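You operate a simulated robot arm through the tools that you are given. There is no shell and no other tool.

You are at the controls of a simulated robot arm. One attempt, no reset.

## Task
Prime the pump, start it and leave it running at 1 bar.
Fine: open the tank tap first; pump the plunger till the clear bowl is full; set the knob to 1.

The check looks at the end state, three seconds after you hand in, the way a careful person would. Anything else that was tipped, shoved, dropped, spilled or broken makes it a failure.

## Robot
A 6-joint arm with a fingered hand, fixed in place. Base frame: the origin is at the foot of the arm, x ahead of it, y to its left, z up; the work surface is at about z = 0.85. Lengths are in m, angles in rad, forces in N, time in s.
With the tool pointing down near the work surface it reaches from about 0.22 to 0.78 m from the base axis. Its first joint turns from -2.007 to 2.007 rad. Payload 4 kg.
The tool frame sits at the grasp point between the pads (the TCP): z along the fingers, y along the line on which they close. The tips reach 0.026 m beyond it. Largest opening 0.164 m; the body of the gripper starts 0.073 m behind the TCP. The gripper is a hand of 5 fingers: y runs from the thumb to the fingers, the wrist lies at [0, 0, -0.239] in the tool frame.
Orientation is told as [roll, pitch, yaw] about the base's x, y, z axes, in that order, counted from this pose: with the fingers straight down and closing along the base's y, the tool's x points along the base's -x, its y along +y and its z along -z.

## Interface
- The arm moves only by the tool nudge_tool. Its argument "targets" is one flat list of numbers, 6 for each row, row after row: the shift along the base's x, y, z in m, then the turn, a rotation vector about the base's x, y, z in rad. In form: [x, y, z, ax, ay, az, x, y, z, ax, ay, az, ...]. A call has 1 to 20 rows; each row shifts and turns the commanded pose from where the row before left it. A row lasts 0.2 s, in which the tool goes at most 0.05 m and 0.15 rad; a call with a longer step from one row to the next is refused whole. Where a pose cannot be reached the arm comes as near as it can. A force on the tool above 40 N (or 10 N above the force at the start of the call, whichever is more), or a blocked arm, ends the call early, and 0.2 s more pass. In this call time passes only in rows, and 0.2 s behind the last. It gives the time, the measured TCP pose, the force on the tool (base axes), the opening and the grip force at its end, in the units of the frame above (readings bear some noise), with the torque about the TCP (base axes, N m) and any sound that the robot's microphone picked up, and new pictures: "views" is both (left out), scene, wrist or none.
- Cameras (640 x 400 px; columns grow to the right, rows downward): "scene" is fixed at [0.0498, 0.6504, 1.6197]; the picture's right is [-0.85, -0.53, 0.00], its down [-0.20, 0.32, -0.93] and it looks along [0.49, -0.79, -0.38] (base axes); focal length 364 px, centre (320, 200). "wrist" rides on the gripper at [0.05, -0.07, -0.093] in the tool frame; the picture's right is [0.81, 0.59, 0.00], its down [-0.43, 0.60, -0.68] and it looks along [-0.40, 0.55, 0.74] (tool axes); focal length 270 px, centre (320, 200). There is no depth. A picture from a camera that has moved, and an enlarged one, comes with that camera's place and axes in the base frame and with its lens.
- slide_trunk(by): slides the trunk up (or, below 0, down) by that many m; the arm rides with it, the base frame stays. It gives what a move gives, with no picture.
- set_fingers(finger1, finger2, finger3, finger4, thumb_bend): sets how far each is bent, from 0 (flat) to 1 (curled in); at 0.3 the hand is open as for a grip, at 0.7 the pads meet at the TCP. One left out holds its place. A second passes; each finger stops where it meets its share of the squeeze, and holds until it gets a number again. It is the only way to open and close the hand. It gives what a move gives, with no picture; readings hold the bend of each and the force on the fingers (four entries, about 0 where the hand has none), thumb and palm.
- inspect(camera, box): a new picture of the part [left, top, right, bottom] of that camera's present view, enlarged. No time passes.
- hand_in(): hands the job in; it is judged then, once.

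Places have to be worked out from the pictures, the camera data and where the tool is seen. Open the gripper and draw the arm clear of the work before you hand the job in, unless the task says otherwise.

The tools are called after "Emit:" as a command line: name --argument value ..., lists and objects as JSON in quotes. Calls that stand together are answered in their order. nudge_tool: Moves the arm, as the interface text tells. Its arguments: {"type":"object","properties":{"targets":{"type":"array","items":{"type":"number"}},"views":{"type":"string","enum":["both","scene","wrist","none"]}},"required":["targets"]} The other tools are called the same way: slide_trunk (by) slides the trunk up or down; set_fingers (finger1, finger2, finger3, finger4, thumb_bend) moves the fingers one by one; inspect (camera, box) takes an enlarged picture of a part of a camera's view; hand_in () hands the job in.

At the start:

```text
time_s: 0.0
tcp_pos: [0.4445, -0.2368, 1.4056]
tcp_rot: [0.001, 0.001, 0.0]
wrist_force: [-0.1, -1.0, 0.0]
ft_torque: [-0.02, -0.04, -0.03]
gripper_width: 0.1638
gripper_force: 0.1
shape: jaw
bend: [0.3, 0.3, 0.3, 0.3, 0.3]
finger forces: [0.0, 0.1, 0.0, 0.0, 0.0, 0.0]
trunk travel left (down, up): [-0.925, 0.065]
```

scene: 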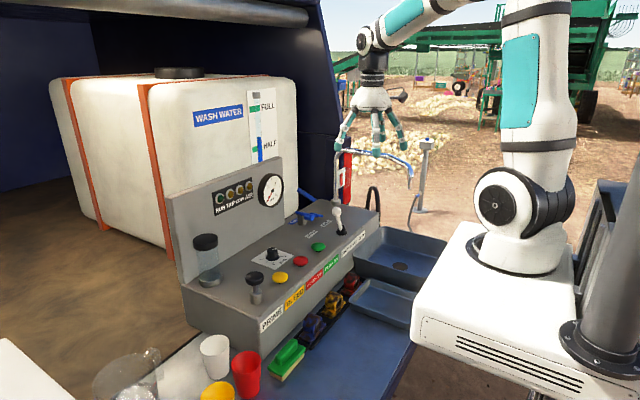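
wrist: 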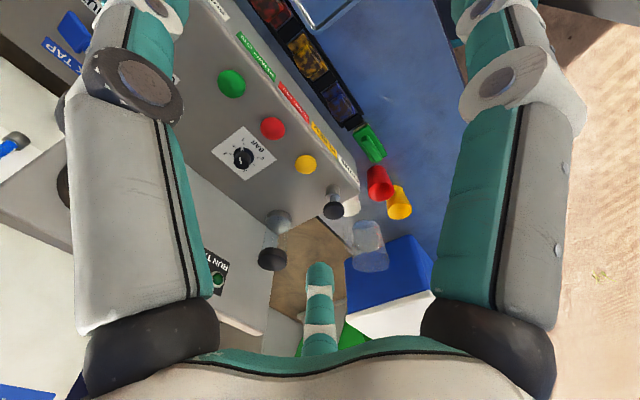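

The first pictures show a console with a plunger, a clear bowl, a pressure knob, colored buttons and a blue tap. I'll enlarge parts of the scene to read the labels before moving.

Emit:
inspect --camera "scene" --box '[160, 160, 400, 310]'

Emit:
inspect --camera "scene" --box '[230, 230, 330, 293]'

Emit:
inspect --camera "scene" --box '[280, 190, 380, 253]'

Emit:
inspect --camera "wrist" --box '[180, 60, 400, 280]'

Emit:
inspect --camera "scene" --box '[180, 160, 300, 235]'

Emit:
inspect --camera "wrist" --box '[0, 0, 220, 200]'

```text
2.67 times, centred on (280, 235) of scene
camera zoom: at [0.0498, 0.6504, 1.6197], right [-0.85, -0.53, 0.0], down [-0.2, 0.32, -0.93], along [0.49, -0.79, -0.38], focal length 970 px, centre (427, 107)
```

zoom: 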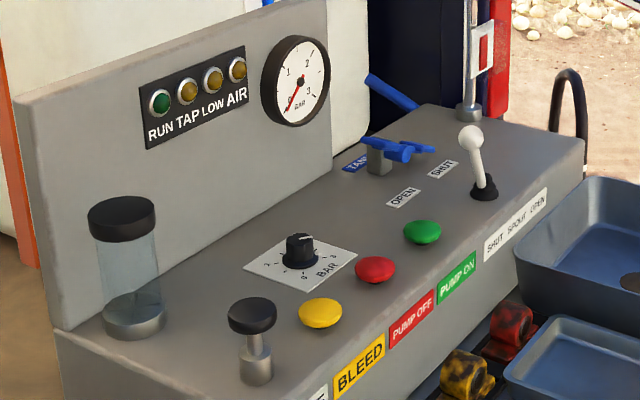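

```text
6.35 times, centred on (280, 262) of scene
camera zoom: at [0.0498, 0.6504, 1.6197], right [-0.85, -0.53, 0.0], down [-0.2, 0.32, -0.93], along [0.49, -0.79, -0.38], focal length 2308 px, centre (574, -190)
```

zoom: 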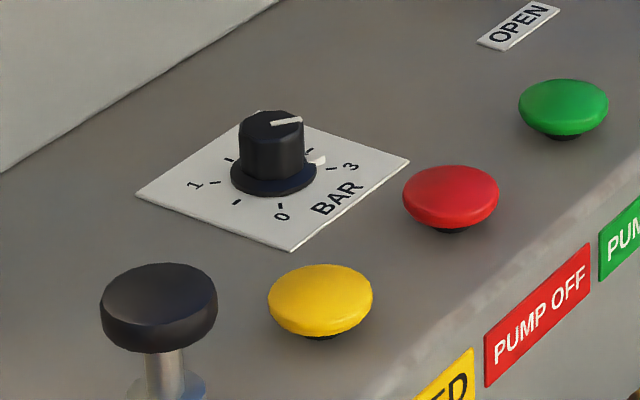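

```text
6.35 times, centred on (330, 222) of scene
camera zoom: at [0.0498, 0.6504, 1.6197], right [-0.85, -0.53, 0.0], down [-0.2, 0.32, -0.93], along [0.49, -0.79, -0.38], focal length 2308 px, centre (256, 64)
```

zoom: 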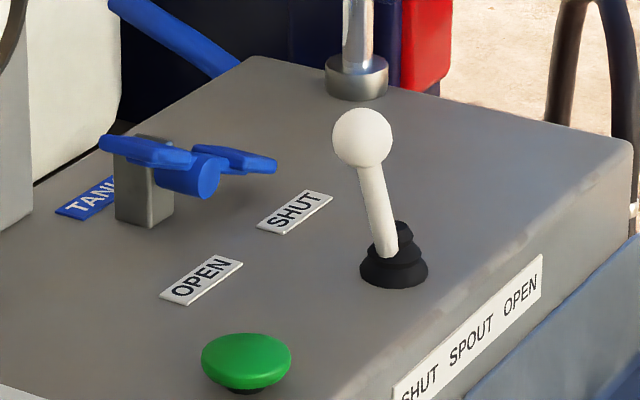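

```text
1.82 times, centred on (290, 170) of wrist
camera zoom: at [0.3946, -0.3086, 1.4986], right [-0.81, 0.59, 0.0], down [0.43, 0.6, 0.68], along [0.4, 0.55, -0.74], focal length 491 px, centre (374, 254)
```

zoom: 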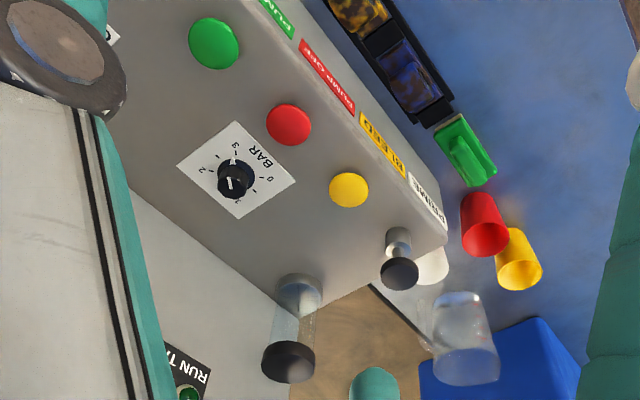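

```text
5.33 times, centred on (240, 198) of scene
camera zoom: at [0.0498, 0.6504, 1.6197], right [-0.85, -0.53, 0.0], down [-0.2, 0.32, -0.93], along [0.49, -0.79, -0.38], focal length 1939 px, centre (747, 213)
```

zoom: 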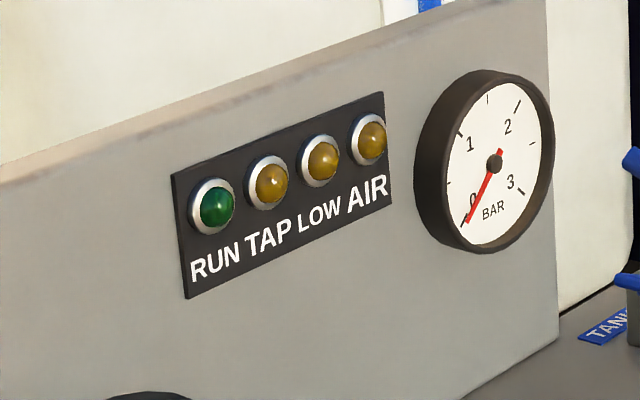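

```text
2.00 times, centred on (110, 100) of wrist
camera zoom: at [0.3946, -0.3086, 1.4986], right [-0.81, 0.59, 0.0], down [0.43, 0.6, 0.68], along [0.4, 0.55, -0.74], focal length 541 px, centre (740, 400)
```

zoom: 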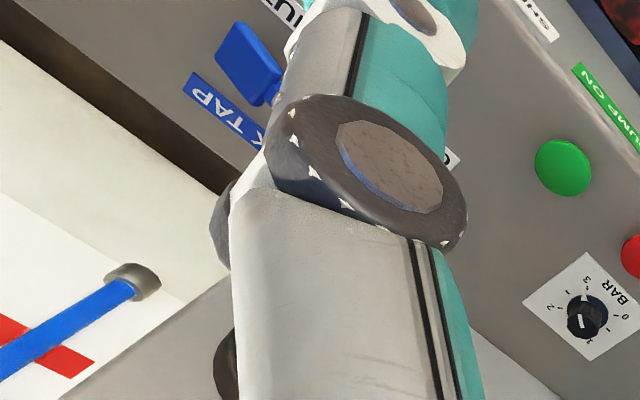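

From the two views I place the buttons at x≈0.62 (green y≈-0.26, red -0.16, yellow -0.05), the plunger at (0.62, 0.05, 1.07), the knob at (0.72, -0.14, 1.025) and the tank tap at about (0.75, -0.39, 1.04). I'll shift the hand high up and to the right for a closer wrist view of the tap.

Emit:
nudge_tool --targets '[0.008, -0.038, -0.01, 0, 0, 0, 0.008, -0.038, -0.01, 0, 0, 0, 0.008, -0.038, -0.01, 0, 0, 0, 0.008, -0.038, -0.01, 0, 0, 0, 0.008, -0.038, -0.01, 0, 0, 0, 0.008, -0.038, -0.012, 0, 0, 0, 0.007, -0.035, -0.013, 0, 0, 0]' --views "both"

```text
time_s: 1.6
tcp_pos: [0.4993, -0.5024, 1.3304]
tcp_rot: [0.002, 0.0, 0.002]
wrist_force: [0.0, -0.5, 0.6]
ft_torque: [0.03, 0.04, 0.02]
gripper_width: 0.1637
gripper_force: 0.1
shape: jaw
bend: [0.3, 0.3, 0.3, 0.3, 0.3]
finger forces: [0.1, 0.0, 0.0, 0.0, 0.0, 0.0]
trunk travel left (down, up): [-0.925, 0.065]
camera wrist: at [0.4484, -0.5731, 1.4221], right [-0.81, 0.59, 0.0], down [0.43, 0.59, 0.68], along [0.4, 0.55, -0.74], focal length 270 px, centre (320, 200)
```

scene: 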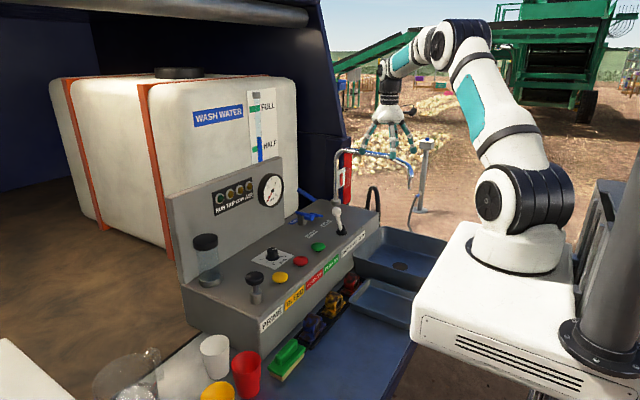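
wrist: 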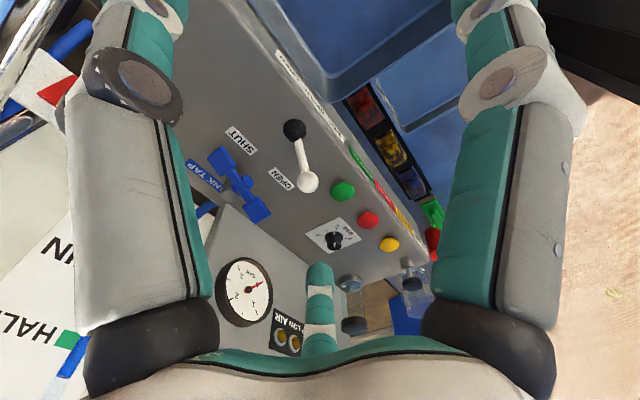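

The tap, lever and knob plate are now all in the wrist view. I'll enlarge the tap and knob.

Emit:
inspect --camera "wrist" --box '[180, 110, 340, 230]'

Emit:
inspect --camera "wrist" --box '[295, 205, 375, 265]'

Emit:
inspect --camera "scene" --box '[280, 130, 440, 230]'

```text
3.33 times, centred on (260, 170) of wrist
camera zoom: at [0.4484, -0.5731, 1.4221], right [-0.81, 0.59, 0.0], down [0.43, 0.59, 0.68], along [0.4, 0.55, -0.74], focal length 901 px, centre (520, 300)
```

zoom: 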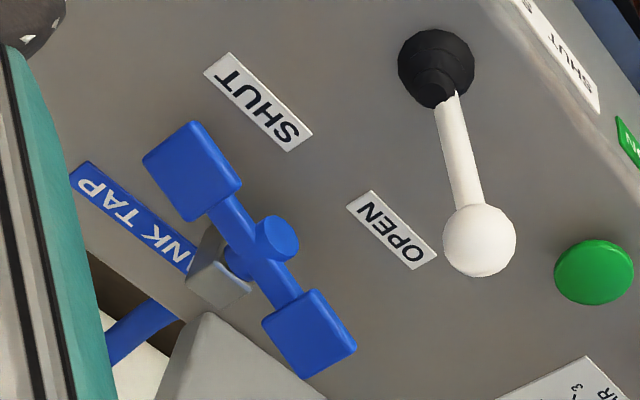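

```text
6.67 times, centred on (335, 235) of wrist
camera zoom: at [0.4484, -0.5731, 1.4221], right [-0.81, 0.59, 0.0], down [0.43, 0.59, 0.68], along [0.4, 0.55, -0.74], focal length 1802 px, centre (220, -33)
```

zoom: 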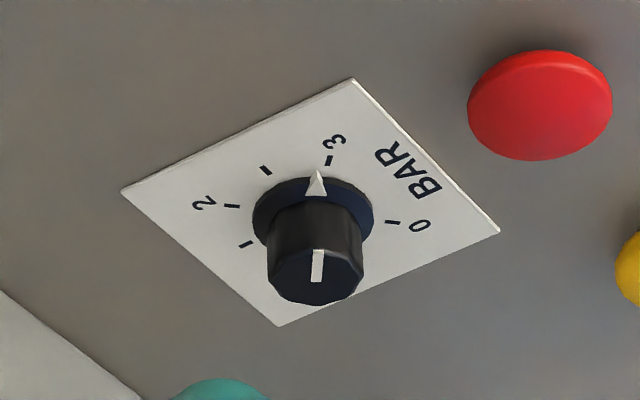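

```text
4.00 times, centred on (360, 180) of scene
camera zoom: at [0.0498, 0.6504, 1.6197], right [-0.85, -0.53, 0.0], down [-0.2, 0.32, -0.93], along [0.49, -0.79, -0.38], focal length 1454 px, centre (160, 280)
```

zoom: 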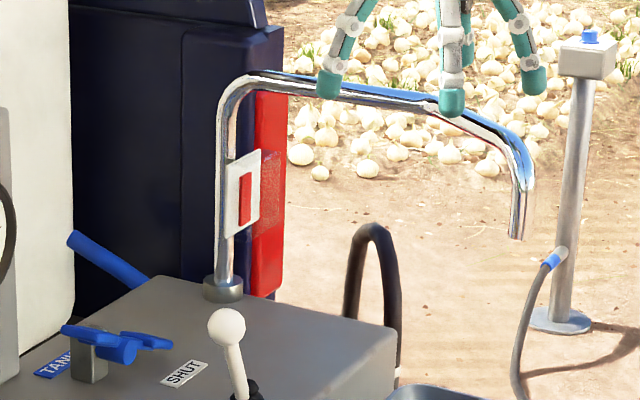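

The tap is a butterfly handle turning about an x-axis at roughly (0.75, -0.405, 1.043): the -y wing is down at SHUT and the +y wing is up, above OPEN. The knob now points near 3. I'll look at how the hand's fingers are laid out before touching anything.

Emit:
inspect --camera "scene" --box '[340, 60, 440, 180]'

Emit:
inspect --camera "wrist" --box '[200, 240, 460, 400]'

Emit:
set_fingers --finger1 0.3 --finger2 1.0 --finger3 1.0 --finger4 1.0 --thumb_bend 0.3

Emit:
inspect --camera "scene" --box '[340, 60, 440, 180]'

Emit:
inspect --camera "wrist" --box '[0, 0, 640, 400]'

```text
3.33 times, centred on (390, 120) of scene
camera zoom: at [0.0498, 0.6504, 1.6197], right [-0.85, -0.53, 0.0], down [-0.2, 0.32, -0.93], along [0.49, -0.79, -0.38], focal length 1212 px, centre (87, 467)
```

zoom: 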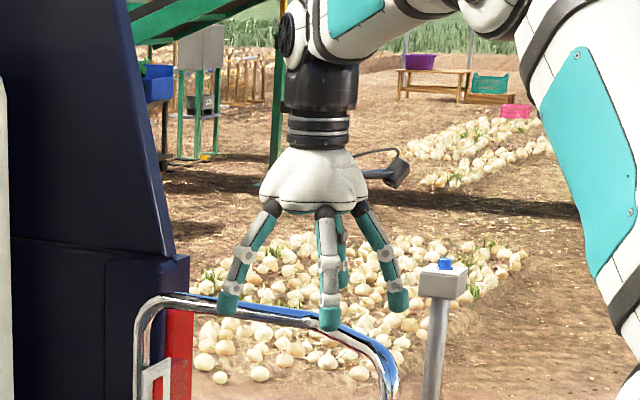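

```text
2.46 times, centred on (330, 320) of wrist
camera zoom: at [0.4484, -0.5731, 1.4221], right [-0.81, 0.59, 0.0], down [0.43, 0.59, 0.68], along [0.4, 0.55, -0.74], focal length 665 px, centre (295, -95)
```

zoom: 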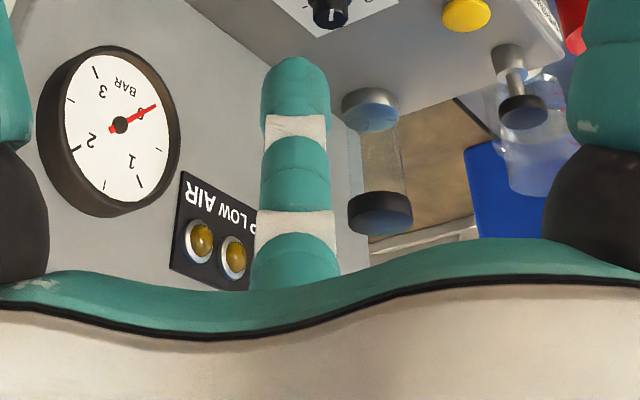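

```text
time_s: 2.6
tcp_pos: [0.4985, -0.5006, 1.3307]
tcp_rot: [0.001, 0.0, -0.002]
wrist_force: [0.2, 0.1, -0.3]
ft_torque: [0.0, -0.03, -0.04]
gripper_width: 0.0909
gripper_force: 0.0
shape: fingers
bend: [0.3, 0.78, 0.75, 0.78, 0.3]
finger forces: [0.1, 0.1, 0.1, 0.1, 0.0, 0.1]
trunk travel left (down, up): [-0.925, 0.065]
```

```text
3.33 times, centred on (390, 120) of scene
camera zoom: at [0.0498, 0.6504, 1.6197], right [-0.85, -0.53, 0.0], down [-0.2, 0.32, -0.93], along [0.49, -0.79, -0.38], focal length 1212 px, centre (87, 467)
```

zoom: 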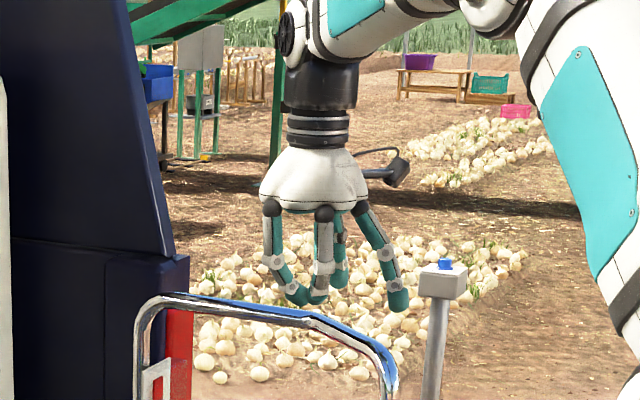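

```text
1.00 times, centred on (320, 200) of wrist (not enlarged: the box is as wide or as high as the picture)
camera zoom: at [0.4477, -0.5707, 1.4233], right [-0.81, 0.59, 0.0], down [0.43, 0.6, 0.68], along [0.4, 0.55, -0.74], focal length 270 px, centre (320, 200)
```

zoom: 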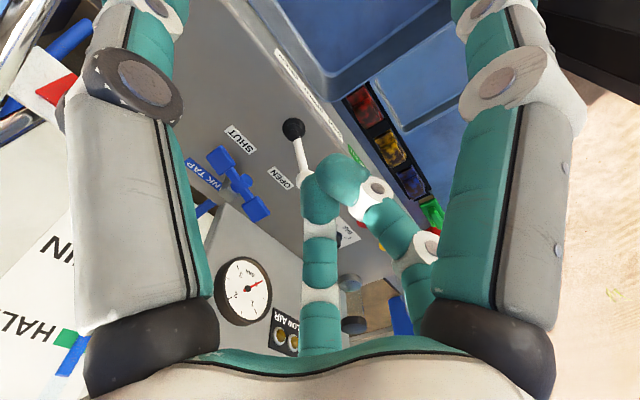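

Fingers 2–4 curl in from the far and left sides, and the thumb sits on the -y side. For pushing I want a compact bundle, so I'll close all fingers until the pads meet and check its shape.

Emit:
set_fingers --finger1 0.7 --finger2 0.7 --finger3 0.7 --finger4 0.7 --thumb_bend 0.7

Emit:
inspect --camera "scene" --box '[360, 80, 420, 150]'

Emit:
inspect --camera "wrist" --box '[0, 0, 640, 400]'

```text
time_s: 3.6
tcp_pos: [0.4995, -0.4995, 1.3297]
tcp_rot: [0.0, 0.001, 0.001]
wrist_force: [-0.1, 0.0, -0.2]
ft_torque: [0.04, 0.0, 0.02]
gripper_width: 0.0001
gripper_force: 0.1
shape: fingers
bend: [0.68, 0.7, 0.68, 0.7, 0.68]
finger forces: [0.0, 0.1, 0.0, 0.0, 0.0, 0.0]
trunk travel left (down, up): [-0.925, 0.065]
```

```text
5.71 times, centred on (390, 115) of scene
camera zoom: at [0.0498, 0.6504, 1.6197], right [-0.85, -0.53, 0.0], down [-0.2, 0.32, -0.93], along [0.49, -0.79, -0.38], focal length 2077 px, centre (-80, 686)
```

zoom: 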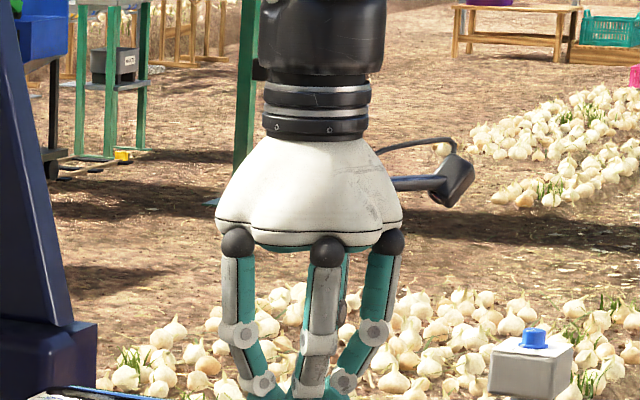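

```text
1.00 times, centred on (320, 200) of wrist (not enlarged: the box is as wide or as high as the picture)
camera zoom: at [0.4477, -0.5707, 1.4232], right [-0.81, 0.59, 0.0], down [0.43, 0.6, 0.68], along [0.4, 0.55, -0.74], focal length 270 px, centre (320, 200)
```

zoom: 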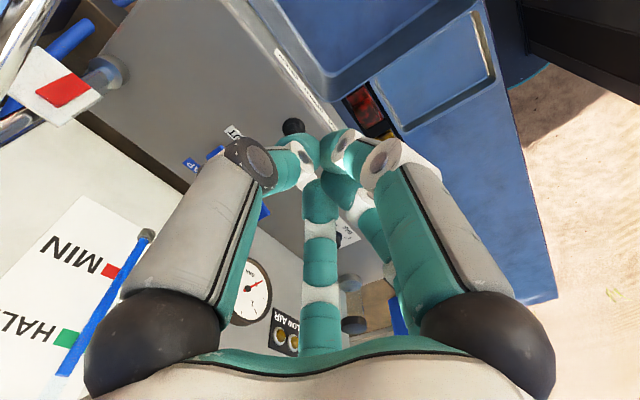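

The closed fingers form a tight bundle. I'll yaw the hand -1.5 rad so the camera stays clear of the spout lever (ball at about (0.615, -0.375, 1.10)), lean the fingers forward, and hover over the raised wing at about (0.75, -0.357, 1.066).

Emit:
nudge_tool --targets '[0.016, 0.0144, -0.008, 0, 0, -0.149, 0.016, 0.0144, -0.008, 0, 0, -0.149, 0.016, 0.0144, -0.008, 0, 0, -0.149, 0.016, 0.0144, -0.008, 0, 0, -0.149, 0.016, 0.0144, -0.008, 0, 0, -0.149, 0.016, 0.0144, -0.008, 0, 0, -0.149, 0.016, 0.0144, -0.008, 0, 0, -0.149, 0.016, 0.0144, -0.008, 0, 0, -0.149, 0.016, 0.0144, -0.008, 0, 0, -0.149, 0.016, 0.0144, -0.008, 0, 0, -0.149, 0.01, 0, -0.01, 0, -0.149, 0, 0.01, 0, -0.01, 0, -0.149, 0]' --views "both"

```text
time_s: 6.2
tcp_pos: [0.6804, -0.3561, 1.2326]
tcp_rot: [0.298, -0.024, -1.495]
wrist_force: [0.1, 0.2, -0.9]
ft_torque: [-0.01, 0.01, 0.03]
gripper_width: 0.0
gripper_force: 0.1
shape: fingers
bend: [0.68, 0.7, 0.68, 0.7, 0.68]
finger forces: [0.0, 0.0, 0.0, 0.1, 0.1, 0.0]
trunk travel left (down, up): [-0.925, 0.065]
camera wrist: at [0.583, -0.3123, 1.2991], right [0.5, 0.85, 0.15], down [0.4, -0.38, 0.83], along [0.77, -0.35, -0.53], focal length 270 px, centre (320, 200)
```

scene: 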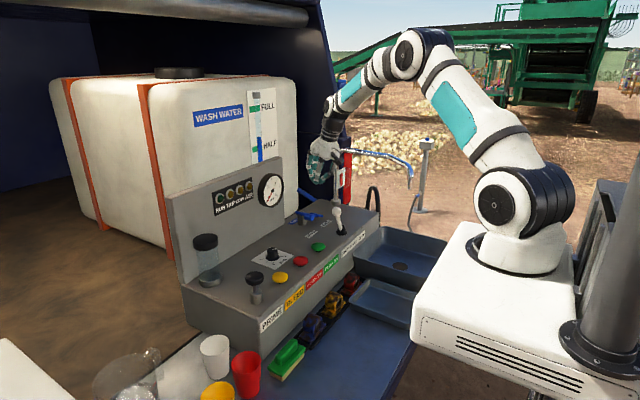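
wrist: 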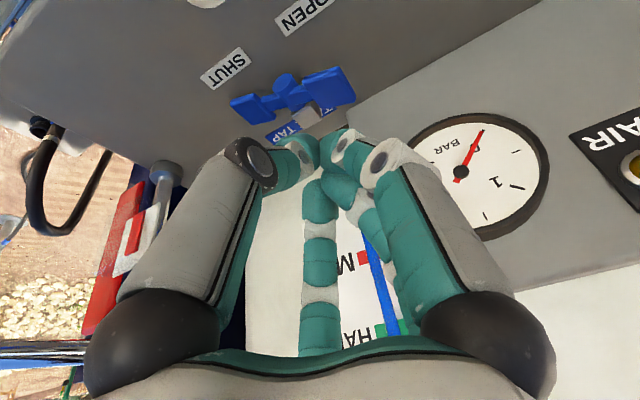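

The wrist view confirms the raised wing near (0.751, -0.356, 1.065) and shows the bundle heading for it. I'll descend forward to just above the wing.

Emit:
nudge_tool --targets '[0.016, 0.001, -0.025, 0, 0, 0, 0.016, 0.001, -0.025, 0, 0, 0, 0.016, 0.001, -0.025, 0, 0, 0, 0.016, 0.001, -0.02, 0, 0, 0]' --views "both"

Emit:
inspect --camera "scene" --box '[260, 140, 380, 260]'

```text
time_s: 7.2
tcp_pos: [0.7484, -0.3519, 1.1378]
tcp_rot: [0.298, -0.025, -1.492]
wrist_force: [-0.7, -0.6, 0.0]
ft_torque: [0.02, 0.02, 0.01]
gripper_width: 0.0
gripper_force: 0.0
shape: fingers
bend: [0.68, 0.7, 0.68, 0.7, 0.68]
finger forces: [0.1, 0.0, 0.1, 0.1, 0.0, 0.1]
trunk travel left (down, up): [-0.925, 0.065]
camera wrist: at [0.6506, -0.3079, 1.2038], right [0.5, 0.85, 0.15], down [0.4, -0.38, 0.83], along [0.77, -0.35, -0.53], focal length 270 px, centre (320, 200)
```

scene: 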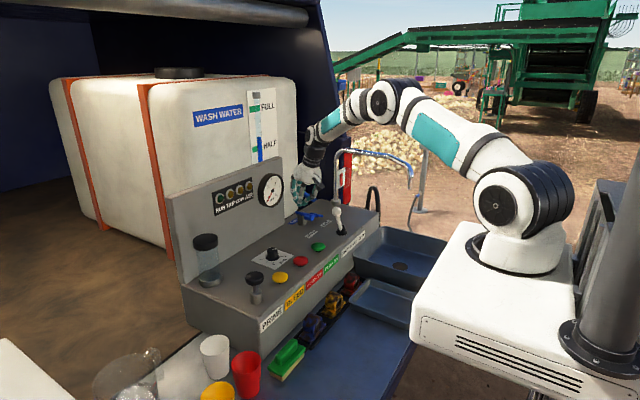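
wrist: 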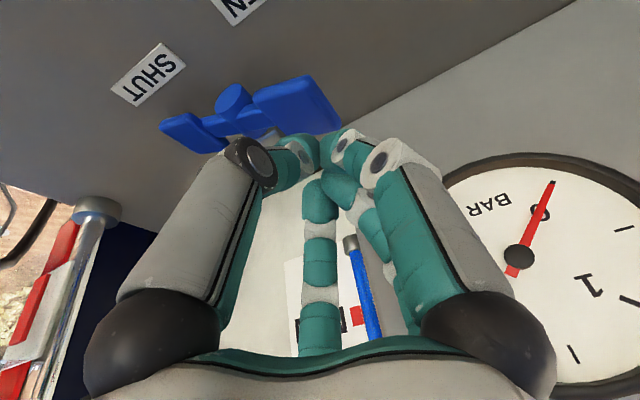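

```text
3.33 times, centred on (320, 200) of scene
camera zoom: at [0.0498, 0.6504, 1.6197], right [-0.85, -0.53, 0.0], down [-0.2, 0.32, -0.93], along [0.49, -0.79, -0.38], focal length 1212 px, centre (320, 200)
```

zoom: 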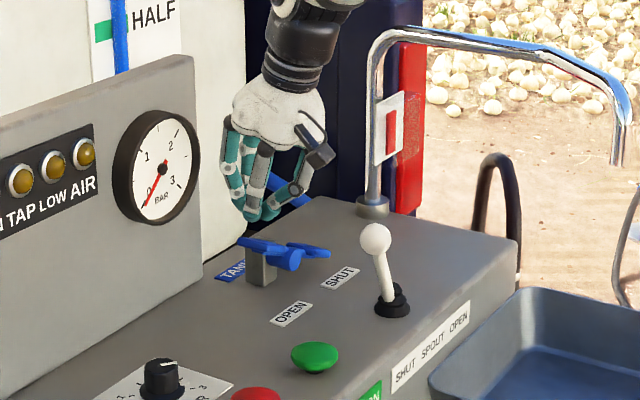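

The bundle tip sits about 3 cm directly above the raised wing. I'll push straight down in small steps and watch the force.

Emit:
nudge_tool --targets '[0, 0, -0.01, 0, 0, 0, 0, 0, -0.01, 0, 0, 0, 0, 0, -0.008, 0, 0, 0, 0, 0, -0.008, 0, 0, 0, 0, 0, -0.008, 0, 0, 0]' --views "both"

Emit:
inspect --camera "scene" --box '[260, 140, 380, 260]'

```text
time_s: 8.4
tcp_pos: [0.7458, -0.3534, 1.0915]
tcp_rot: [0.298, -0.024, -1.49]
wrist_force: [0.1, -1.0, -0.1]
ft_torque: [-0.01, -0.01, -0.04]
gripper_width: 0.0
gripper_force: 0.1
shape: fingers
bend: [0.68, 0.7, 0.68, 0.7, 0.68]
finger forces: [0.0, 0.0, 0.0, 0.0, 0.0, 0.1]
trunk travel left (down, up): [-0.925, 0.065]
camera wrist: at [0.6479, -0.3083, 1.1584], right [0.5, 0.85, 0.15], down [0.4, -0.38, 0.83], along [0.77, -0.35, -0.53], focal length 270 px, centre (320, 200)
```

scene: 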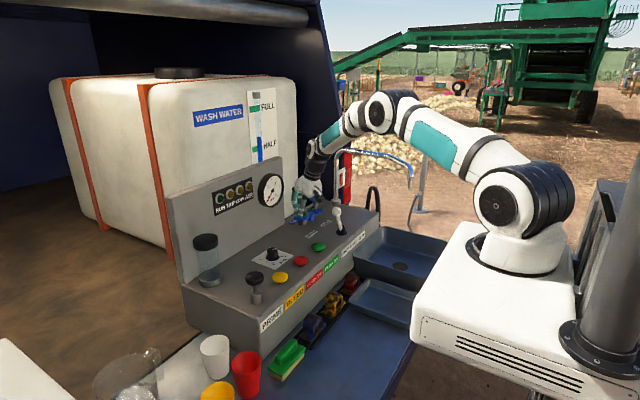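
wrist: 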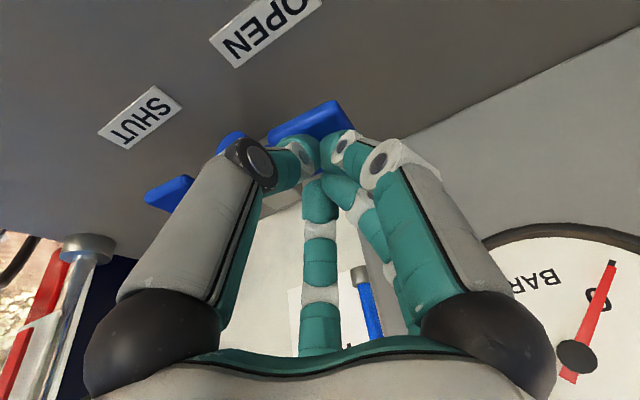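

```text
3.33 times, centred on (320, 200) of scene
camera zoom: at [0.0498, 0.6504, 1.6197], right [-0.85, -0.53, 0.0], down [-0.2, 0.32, -0.93], along [0.49, -0.79, -0.38], focal length 1212 px, centre (320, 200)
```

zoom: 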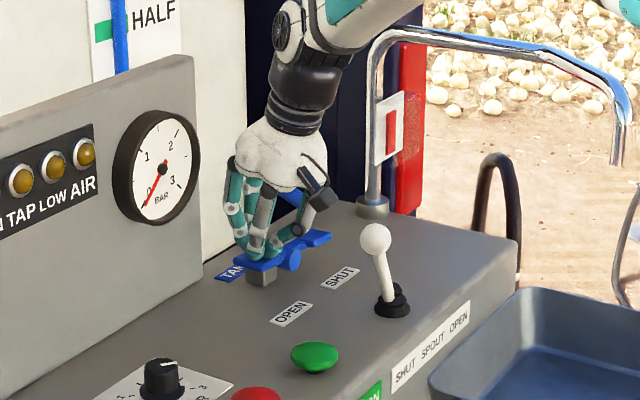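

The handle is turning with hardly any force: the -y wing has lifted and the +y wing is dropping. I'll keep pushing down in small steps toward its end stop.

Emit:
nudge_tool --targets '[0, 0, -0.007, 0, 0, 0, 0, 0, -0.007, 0, 0, 0, 0, 0, -0.007, 0, 0, 0, 0, 0, -0.006, 0, 0, 0]' --views "both"

Emit:
inspect --camera "scene" --box '[260, 140, 380, 260]'

```text
time_s: 9.4
tcp_pos: [0.7445, -0.3525, 1.0662]
tcp_rot: [0.299, -0.026, -1.495]
wrist_force: [-2.1, 2.8, 11.1]
ft_torque: [0.03, 0.18, -0.04]
gripper_width: 0.0
gripper_force: 9.0
shape: fingers
bend: [0.68, 0.7, 0.67, 0.7, 0.7]
finger forces: [0.1, 0.0, 0.0, 0.0, 17.1, 0.0]
trunk travel left (down, up): [-0.925, 0.065]
camera wrist: at [0.6468, -0.3085, 1.1332], right [0.5, 0.85, 0.15], down [0.4, -0.38, 0.83], along [0.77, -0.35, -0.53], focal length 270 px, centre (320, 200)
```

scene: 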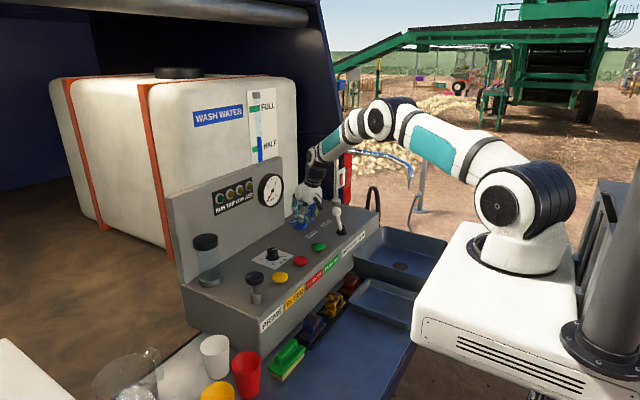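
wrist: 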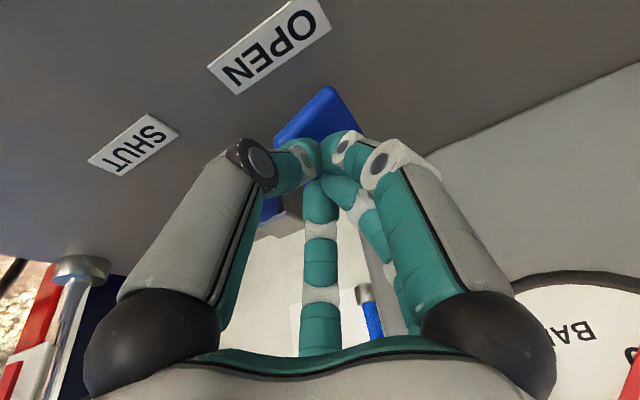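

```text
3.33 times, centred on (320, 200) of scene
camera zoom: at [0.0498, 0.6504, 1.6197], right [-0.85, -0.53, 0.0], down [-0.2, 0.32, -0.93], along [0.49, -0.79, -0.38], focal length 1212 px, centre (320, 200)
```

zoom: 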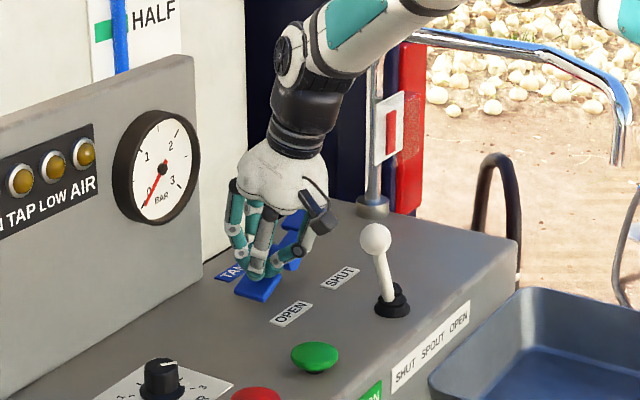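

The force jumped to 11 N with the wing down near the surface, which looks like the stop. I'll press a few millimetres more to confirm.

Emit:
nudge_tool --targets '[0, 0, -0.003, 0, 0, 0, 0, 0, -0.003, 0, 0, 0]' --views "none"

```text
time_s: 10.0
tcp_pos: [0.7436, -0.3503, 1.0621]
tcp_rot: [0.303, -0.027, -1.492]
wrist_force: [-6.1, 5.6, 28.8]
ft_torque: [-0.01, 0.04, -0.04]
gripper_width: 0.0001
gripper_force: 21.3
shape: fingers
bend: [0.68, 0.69, 0.67, 0.71, 0.71]
finger forces: [0.0, 0.1, 12.3, 0.1, 29.3, 0.0]
trunk travel left (down, up): [-0.925, 0.065]
```

Force rose sharply to 29 N, so the handle is on its stop. I'll lift off straight up and back, then check the tap.

Emit:
nudge_tool --targets '[0, 0, 0.02, 0, 0, 0, 0, 0, 0.03, 0, 0, 0, 0, 0, 0.04, 0, 0, 0, -0.02, 0, 0.04, 0, 0, 0, -0.03, 0.01, 0.03, 0, 0, 0]' --views "both"

Emit:
inspect --camera "scene" --box '[180, 160, 360, 260]'

Emit:
inspect --camera "wrist" --box '[160, 0, 400, 150]'

```text
time_s: 11.2
tcp_pos: [0.6909, -0.3404, 1.2188]
tcp_rot: [0.297, -0.025, -1.495]
wrist_force: [-0.9, -0.2, 0.7]
ft_torque: [0.0, -0.02, 0.0]
gripper_width: 0.0001
gripper_force: 0.0
shape: fingers
bend: [0.68, 0.69, 0.67, 0.7, 0.69]
finger forces: [0.1, 0.1, 0.0, 0.1, 0.1, 0.1]
trunk travel left (down, up): [-0.925, 0.065]
camera wrist: at [0.5941, -0.2968, 1.2856], right [0.5, 0.85, 0.15], down [0.4, -0.38, 0.83], along [0.77, -0.35, -0.53], focal length 270 px, centre (320, 200)
```

scene: 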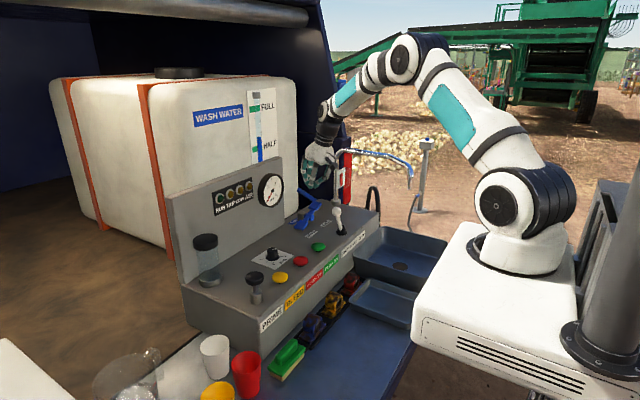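
wrist: 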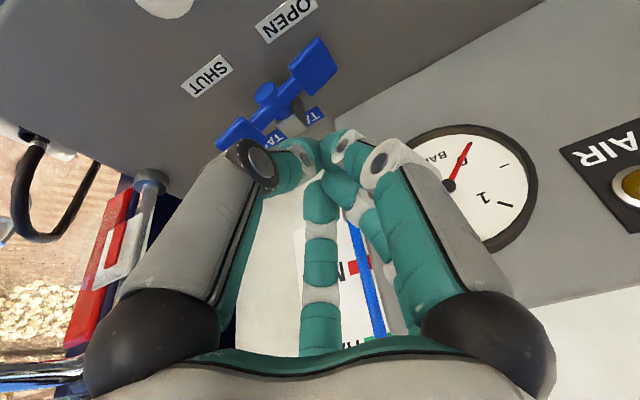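

```text
3.56 times, centred on (270, 210) of scene
camera zoom: at [0.0498, 0.6504, 1.6197], right [-0.85, -0.53, 0.0], down [-0.2, 0.32, -0.93], along [0.49, -0.79, -0.38], focal length 1293 px, centre (498, 164)
```

zoom: 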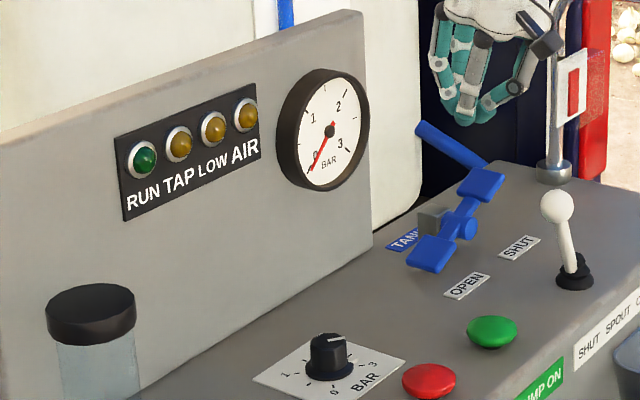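

```text
2.67 times, centred on (280, 75) of wrist
camera zoom: at [0.5941, -0.2968, 1.2856], right [0.5, 0.85, 0.15], down [0.4, -0.38, 0.83], along [0.77, -0.35, -0.53], focal length 721 px, centre (427, 533)
```

zoom: 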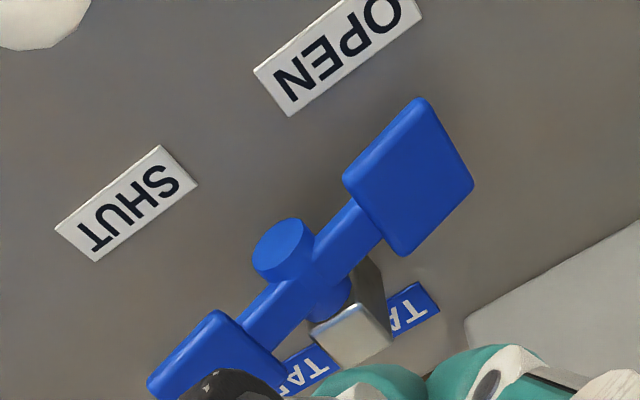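

The tap handle now leans fully to the OPEN side. Next I'll untilt the hand and travel high along the console to above the plunger at about (0.622, 0.052).

Emit:
nudge_tool --targets '[-0.03, 0, 0.01, 0, 0.149, 0, -0.03, 0.01, 0.01, 0, 0.149, 0, -0.009, 0.04, 0, 0, 0, 0, 0, 0.043, 0, 0, 0, 0, 0, 0.043, 0, 0, 0, 0, 0, 0.043, 0, 0, 0, 0, 0, 0.043, 0, 0, 0, 0, 0, 0.043, 0, 0, 0, 0, 0, 0.043, 0, 0, 0, 0, 0, 0.043, -0.01, 0, 0, 0, 0, 0.041, -0.02, 0, 0, 0, 0, 0, -0.03, 0, 0, 0]' --views "both"

Emit:
inspect --camera "scene" --box '[180, 180, 340, 320]'

```text
time_s: 13.8
tcp_pos: [0.6253, 0.0512, 1.1767]
tcp_rot: [0.001, 0.001, -1.491]
wrist_force: [0.4, 0.1, -0.3]
ft_torque: [0.02, 0.02, 0.0]
gripper_width: 0.0001
gripper_force: 0.1
shape: fingers
bend: [0.68, 0.69, 0.67, 0.7, 0.69]
finger forces: [0.0, 0.0, 0.1, 0.1, 0.0, 0.0]
trunk travel left (down, up): [-0.925, 0.065]
camera wrist: at [0.5532, 0.0951, 1.2703], right [0.52, 0.85, 0.0], down [0.63, -0.38, 0.68], along [0.58, -0.35, -0.74], focal length 270 px, centre (320, 200)
```

scene: 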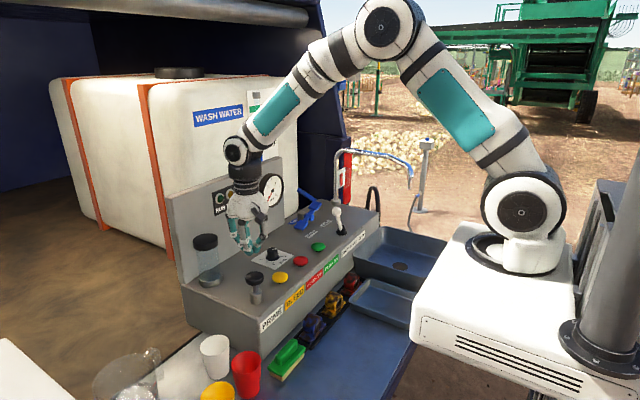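
wrist: 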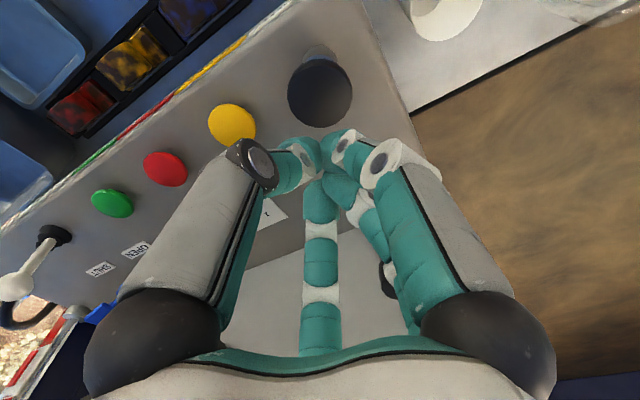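

```text
2.86 times, centred on (260, 250) of scene
camera zoom: at [0.0498, 0.6504, 1.6197], right [-0.85, -0.53, 0.0], down [-0.2, 0.32, -0.93], along [0.49, -0.79, -0.38], focal length 1039 px, centre (491, 57)
```

zoom: 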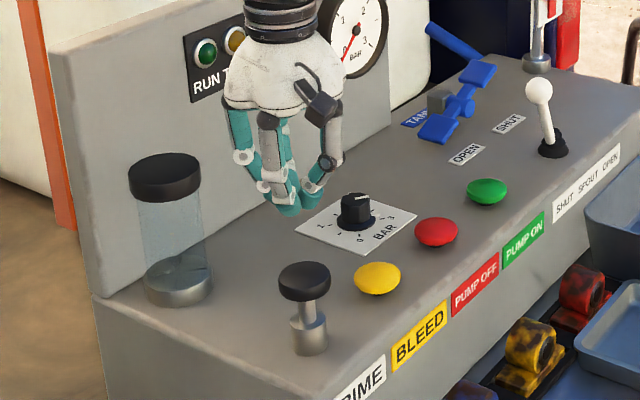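

The plunger head is at about (0.619, 0.055, 1.07), with the bundle tip ~7 cm above. I'll shift slightly and come down to contact, then press gently.

Emit:
nudge_tool --targets '[-0.008, 0.003, -0.025, 0, 0, 0, 0, 0, -0.025, 0, 0, 0, 0, 0, -0.01, 0, 0, 0, 0, 0, -0.008, 0, 0, 0]' --views "both"

Emit:
inspect --camera "scene" --box '[180, 180, 340, 320]'

```text
time_s: 14.8
tcp_pos: [0.6183, 0.0527, 1.1094]
tcp_rot: [0.001, -0.001, -1.489]
wrist_force: [0.1, -0.6, 0.6]
ft_torque: [-0.01, -0.02, 0.02]
gripper_width: 0.0
gripper_force: 0.1
shape: fingers
bend: [0.68, 0.69, 0.67, 0.7, 0.69]
finger forces: [0.0, 0.0, 0.0, 0.0, 0.0, 0.0]
trunk travel left (down, up): [-0.925, 0.065]
camera wrist: at [0.5452, 0.0964, 1.2026], right [0.52, 0.85, 0.0], down [0.63, -0.38, 0.68], along [0.58, -0.35, -0.74], focal length 270 px, centre (320, 200)
```

scene: 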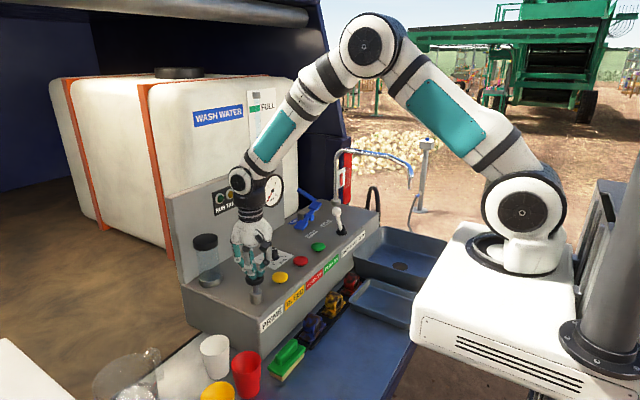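
wrist: 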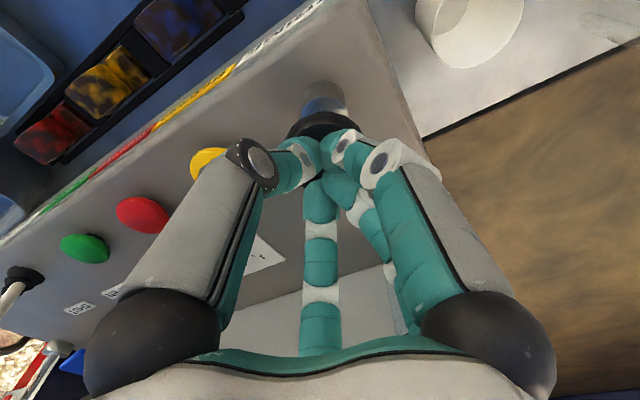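

```text
2.86 times, centred on (260, 250) of scene
camera zoom: at [0.0498, 0.6504, 1.6197], right [-0.85, -0.53, 0.0], down [-0.2, 0.32, -0.93], along [0.49, -0.79, -0.38], focal length 1039 px, centre (491, 57)
```

zoom: 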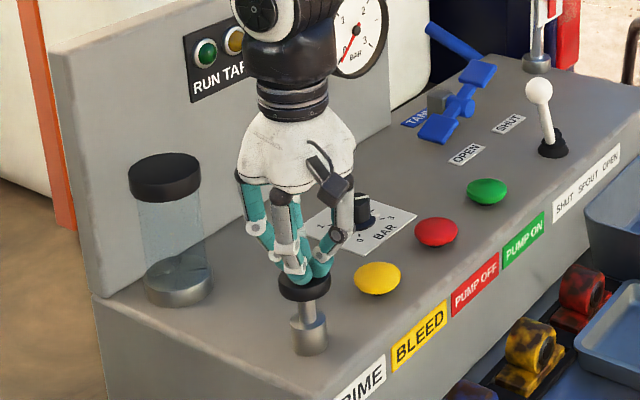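

The tip is just above the plunger head, slightly off-centre. I'll nudge it and press down in small steps to find the stroke and force.

Emit:
nudge_tool --targets '[0.004, 0.003, -0.004, 0, 0, 0, 0, 0, -0.006, 0, 0, 0, 0, 0, -0.006, 0, 0, 0, 0, 0, -0.006, 0, 0, 0, 0, 0, -0.006, 0, 0, 0]' --views "both"

Emit:
inspect --camera "scene" --box '[180, 180, 340, 320]'

```text
time_s: 16.0
tcp_pos: [0.6207, 0.0539, 1.0833]
tcp_rot: [-0.001, 0.0, -1.49]
wrist_force: [1.4, 0.8, 7.0]
ft_torque: [0.03, -0.08, 0.02]
gripper_width: 0.0
gripper_force: 4.5
shape: fingers
bend: [0.68, 0.69, 0.68, 0.7, 0.69]
finger forces: [0.0, 0.0, 9.1, 0.0, 0.0, 0.0]
trunk travel left (down, up): [-0.925, 0.065]
camera wrist: at [0.5478, 0.0985, 1.1763], right [0.52, 0.85, 0.0], down [0.63, -0.38, 0.68], along [0.58, -0.35, -0.74], focal length 270 px, centre (320, 200)
```

scene: 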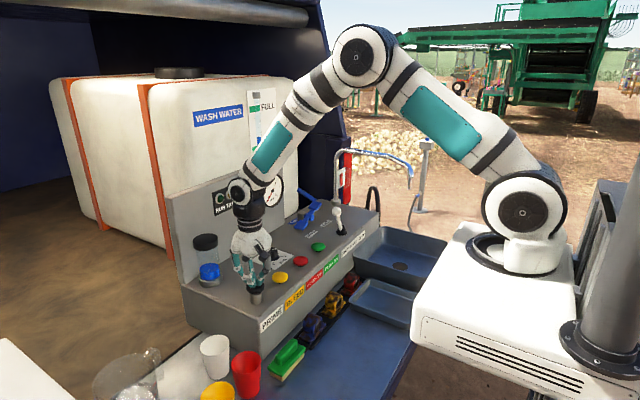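
wrist: 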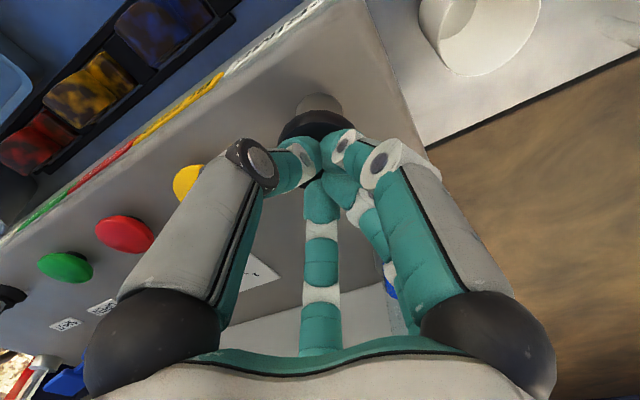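

```text
2.86 times, centred on (260, 250) of scene
camera zoom: at [0.0498, 0.6504, 1.6197], right [-0.85, -0.53, 0.0], down [-0.2, 0.32, -0.93], along [0.49, -0.79, -0.38], focal length 1039 px, centre (491, 57)
```

zoom: 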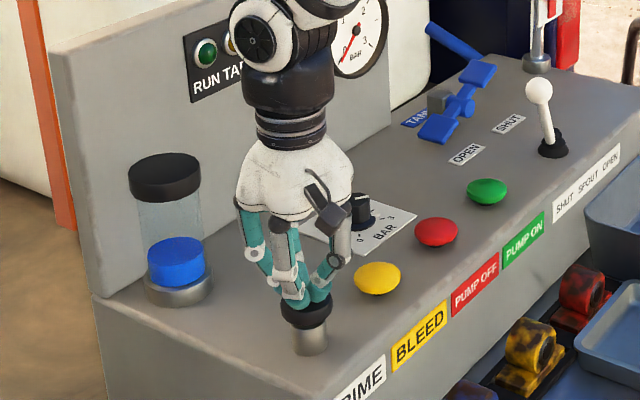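

The stroke worked: blue water now fills about a third of the bowl. I'll press slightly more to finish the stroke, then lift to see whether the plunger springs back.

Emit:
nudge_tool --targets '[0, 0, -0.004, 0, 0, 0, 0, 0, -0.003, 0, 0, 0]' --views "scene"

Emit:
inspect --camera "scene" --box '[180, 180, 340, 320]'

Emit:
nudge_tool --targets '[0, 0, 0.015, 0, 0, 0, 0, 0, 0.015, 0, 0, 0, 0, 0, 0.01, 0, 0, 0]' --views "scene"

Emit:
inspect --camera "scene" --box '[180, 180, 340, 320]'

```text
time_s: 16.6
tcp_pos: [0.6212, 0.0532, 1.0812]
tcp_rot: [0.008, 0.001, -1.491]
wrist_force: [1.2, 0.4, 36.7]
ft_torque: [-0.03, -0.1, 0.04]
gripper_width: 0.0
gripper_force: 21.2
shape: fingers
bend: [0.68, 0.7, 0.67, 0.7, 0.69]
finger forces: [16.8, 0.0, 24.9, 0.1, 0.0, 0.0]
trunk travel left (down, up): [-0.925, 0.065]
```

scene: 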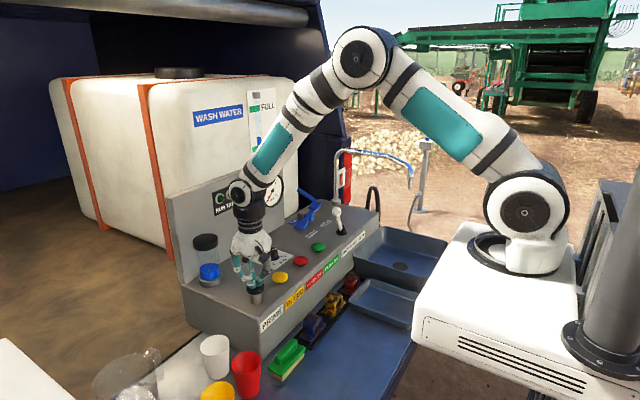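

```text
2.86 times, centred on (260, 250) of scene
camera zoom: at [0.0498, 0.6504, 1.6197], right [-0.85, -0.53, 0.0], down [-0.2, 0.32, -0.93], along [0.49, -0.79, -0.38], focal length 1039 px, centre (491, 57)
```

zoom: 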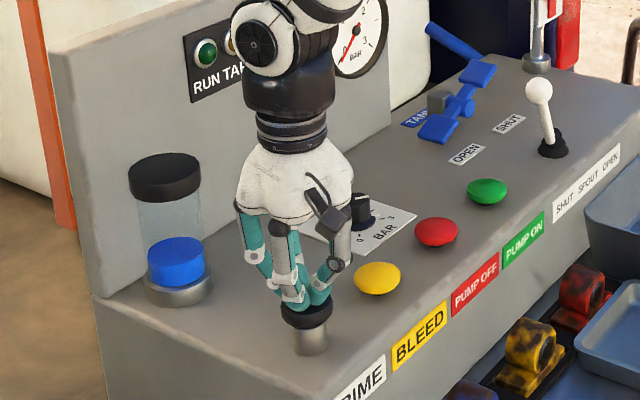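

```text
time_s: 17.4
tcp_pos: [0.6238, 0.0532, 1.1139]
tcp_rot: [-0.002, 0.001, -1.491]
wrist_force: [-0.5, 0.2, 0.4]
ft_torque: [0.02, 0.0, -0.01]
gripper_width: 0.0001
gripper_force: 0.1
shape: fingers
bend: [0.68, 0.69, 0.68, 0.7, 0.69]
finger forces: [0.0, 0.1, 0.0, 0.0, 0.0, 0.0]
trunk travel left (down, up): [-0.925, 0.065]
```

scene: 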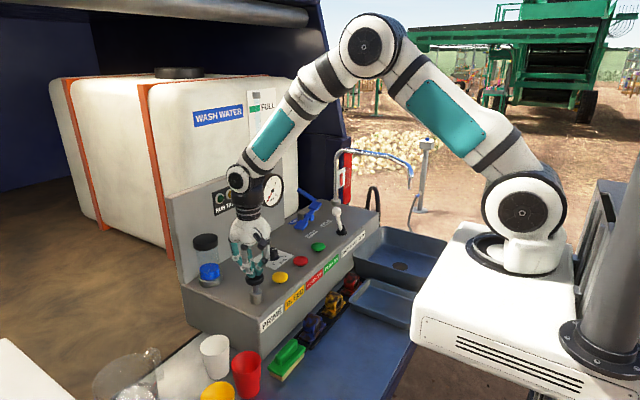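

```text
2.86 times, centred on (260, 250) of scene
camera zoom: at [0.0498, 0.6504, 1.6197], right [-0.85, -0.53, 0.0], down [-0.2, 0.32, -0.93], along [0.49, -0.79, -0.38], focal length 1039 px, centre (491, 57)
```

zoom: 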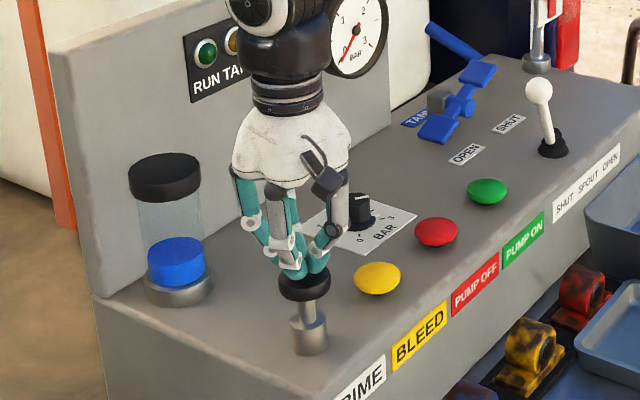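

The plunger sprang back by itself and the bowl keeps its ~1/3 fill. I'll do a second full stroke and look again.

Emit:
nudge_tool --targets '[0, 0, -0.01, 0, 0, 0, 0, 0, -0.01, 0, 0, 0, 0, 0, -0.008, 0, 0, 0, 0, 0, -0.005, 0, 0, 0, 0, 0, 0.015, 0, 0, 0, 0, 0, 0.018, 0, 0, 0]' --views "none"

Emit:
inspect --camera "scene" --box '[180, 180, 340, 320]'

```text
time_s: 18.8
tcp_pos: [0.62, 0.0555, 1.1144]
tcp_rot: [-0.002, 0.0, -1.488]
wrist_force: [-0.5, 0.0, -0.8]
ft_torque: [-0.01, -0.01, -0.03]
gripper_width: 0.0001
gripper_force: 0.0
shape: fingers
bend: [0.68, 0.69, 0.68, 0.7, 0.69]
finger forces: [0.0, 0.0, 0.1, 0.0, 0.0, 0.0]
trunk travel left (down, up): [-0.925, 0.065]
```

```text
2.86 times, centred on (260, 250) of scene
camera zoom: at [0.0498, 0.6504, 1.6197], right [-0.85, -0.53, 0.0], down [-0.2, 0.32, -0.93], along [0.49, -0.79, -0.38], focal length 1039 px, centre (491, 57)
```

zoom: 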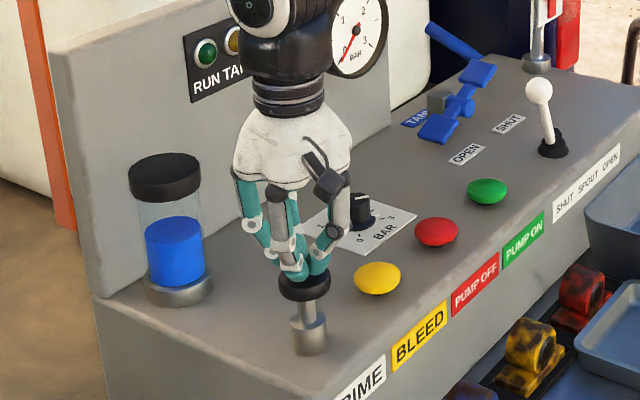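

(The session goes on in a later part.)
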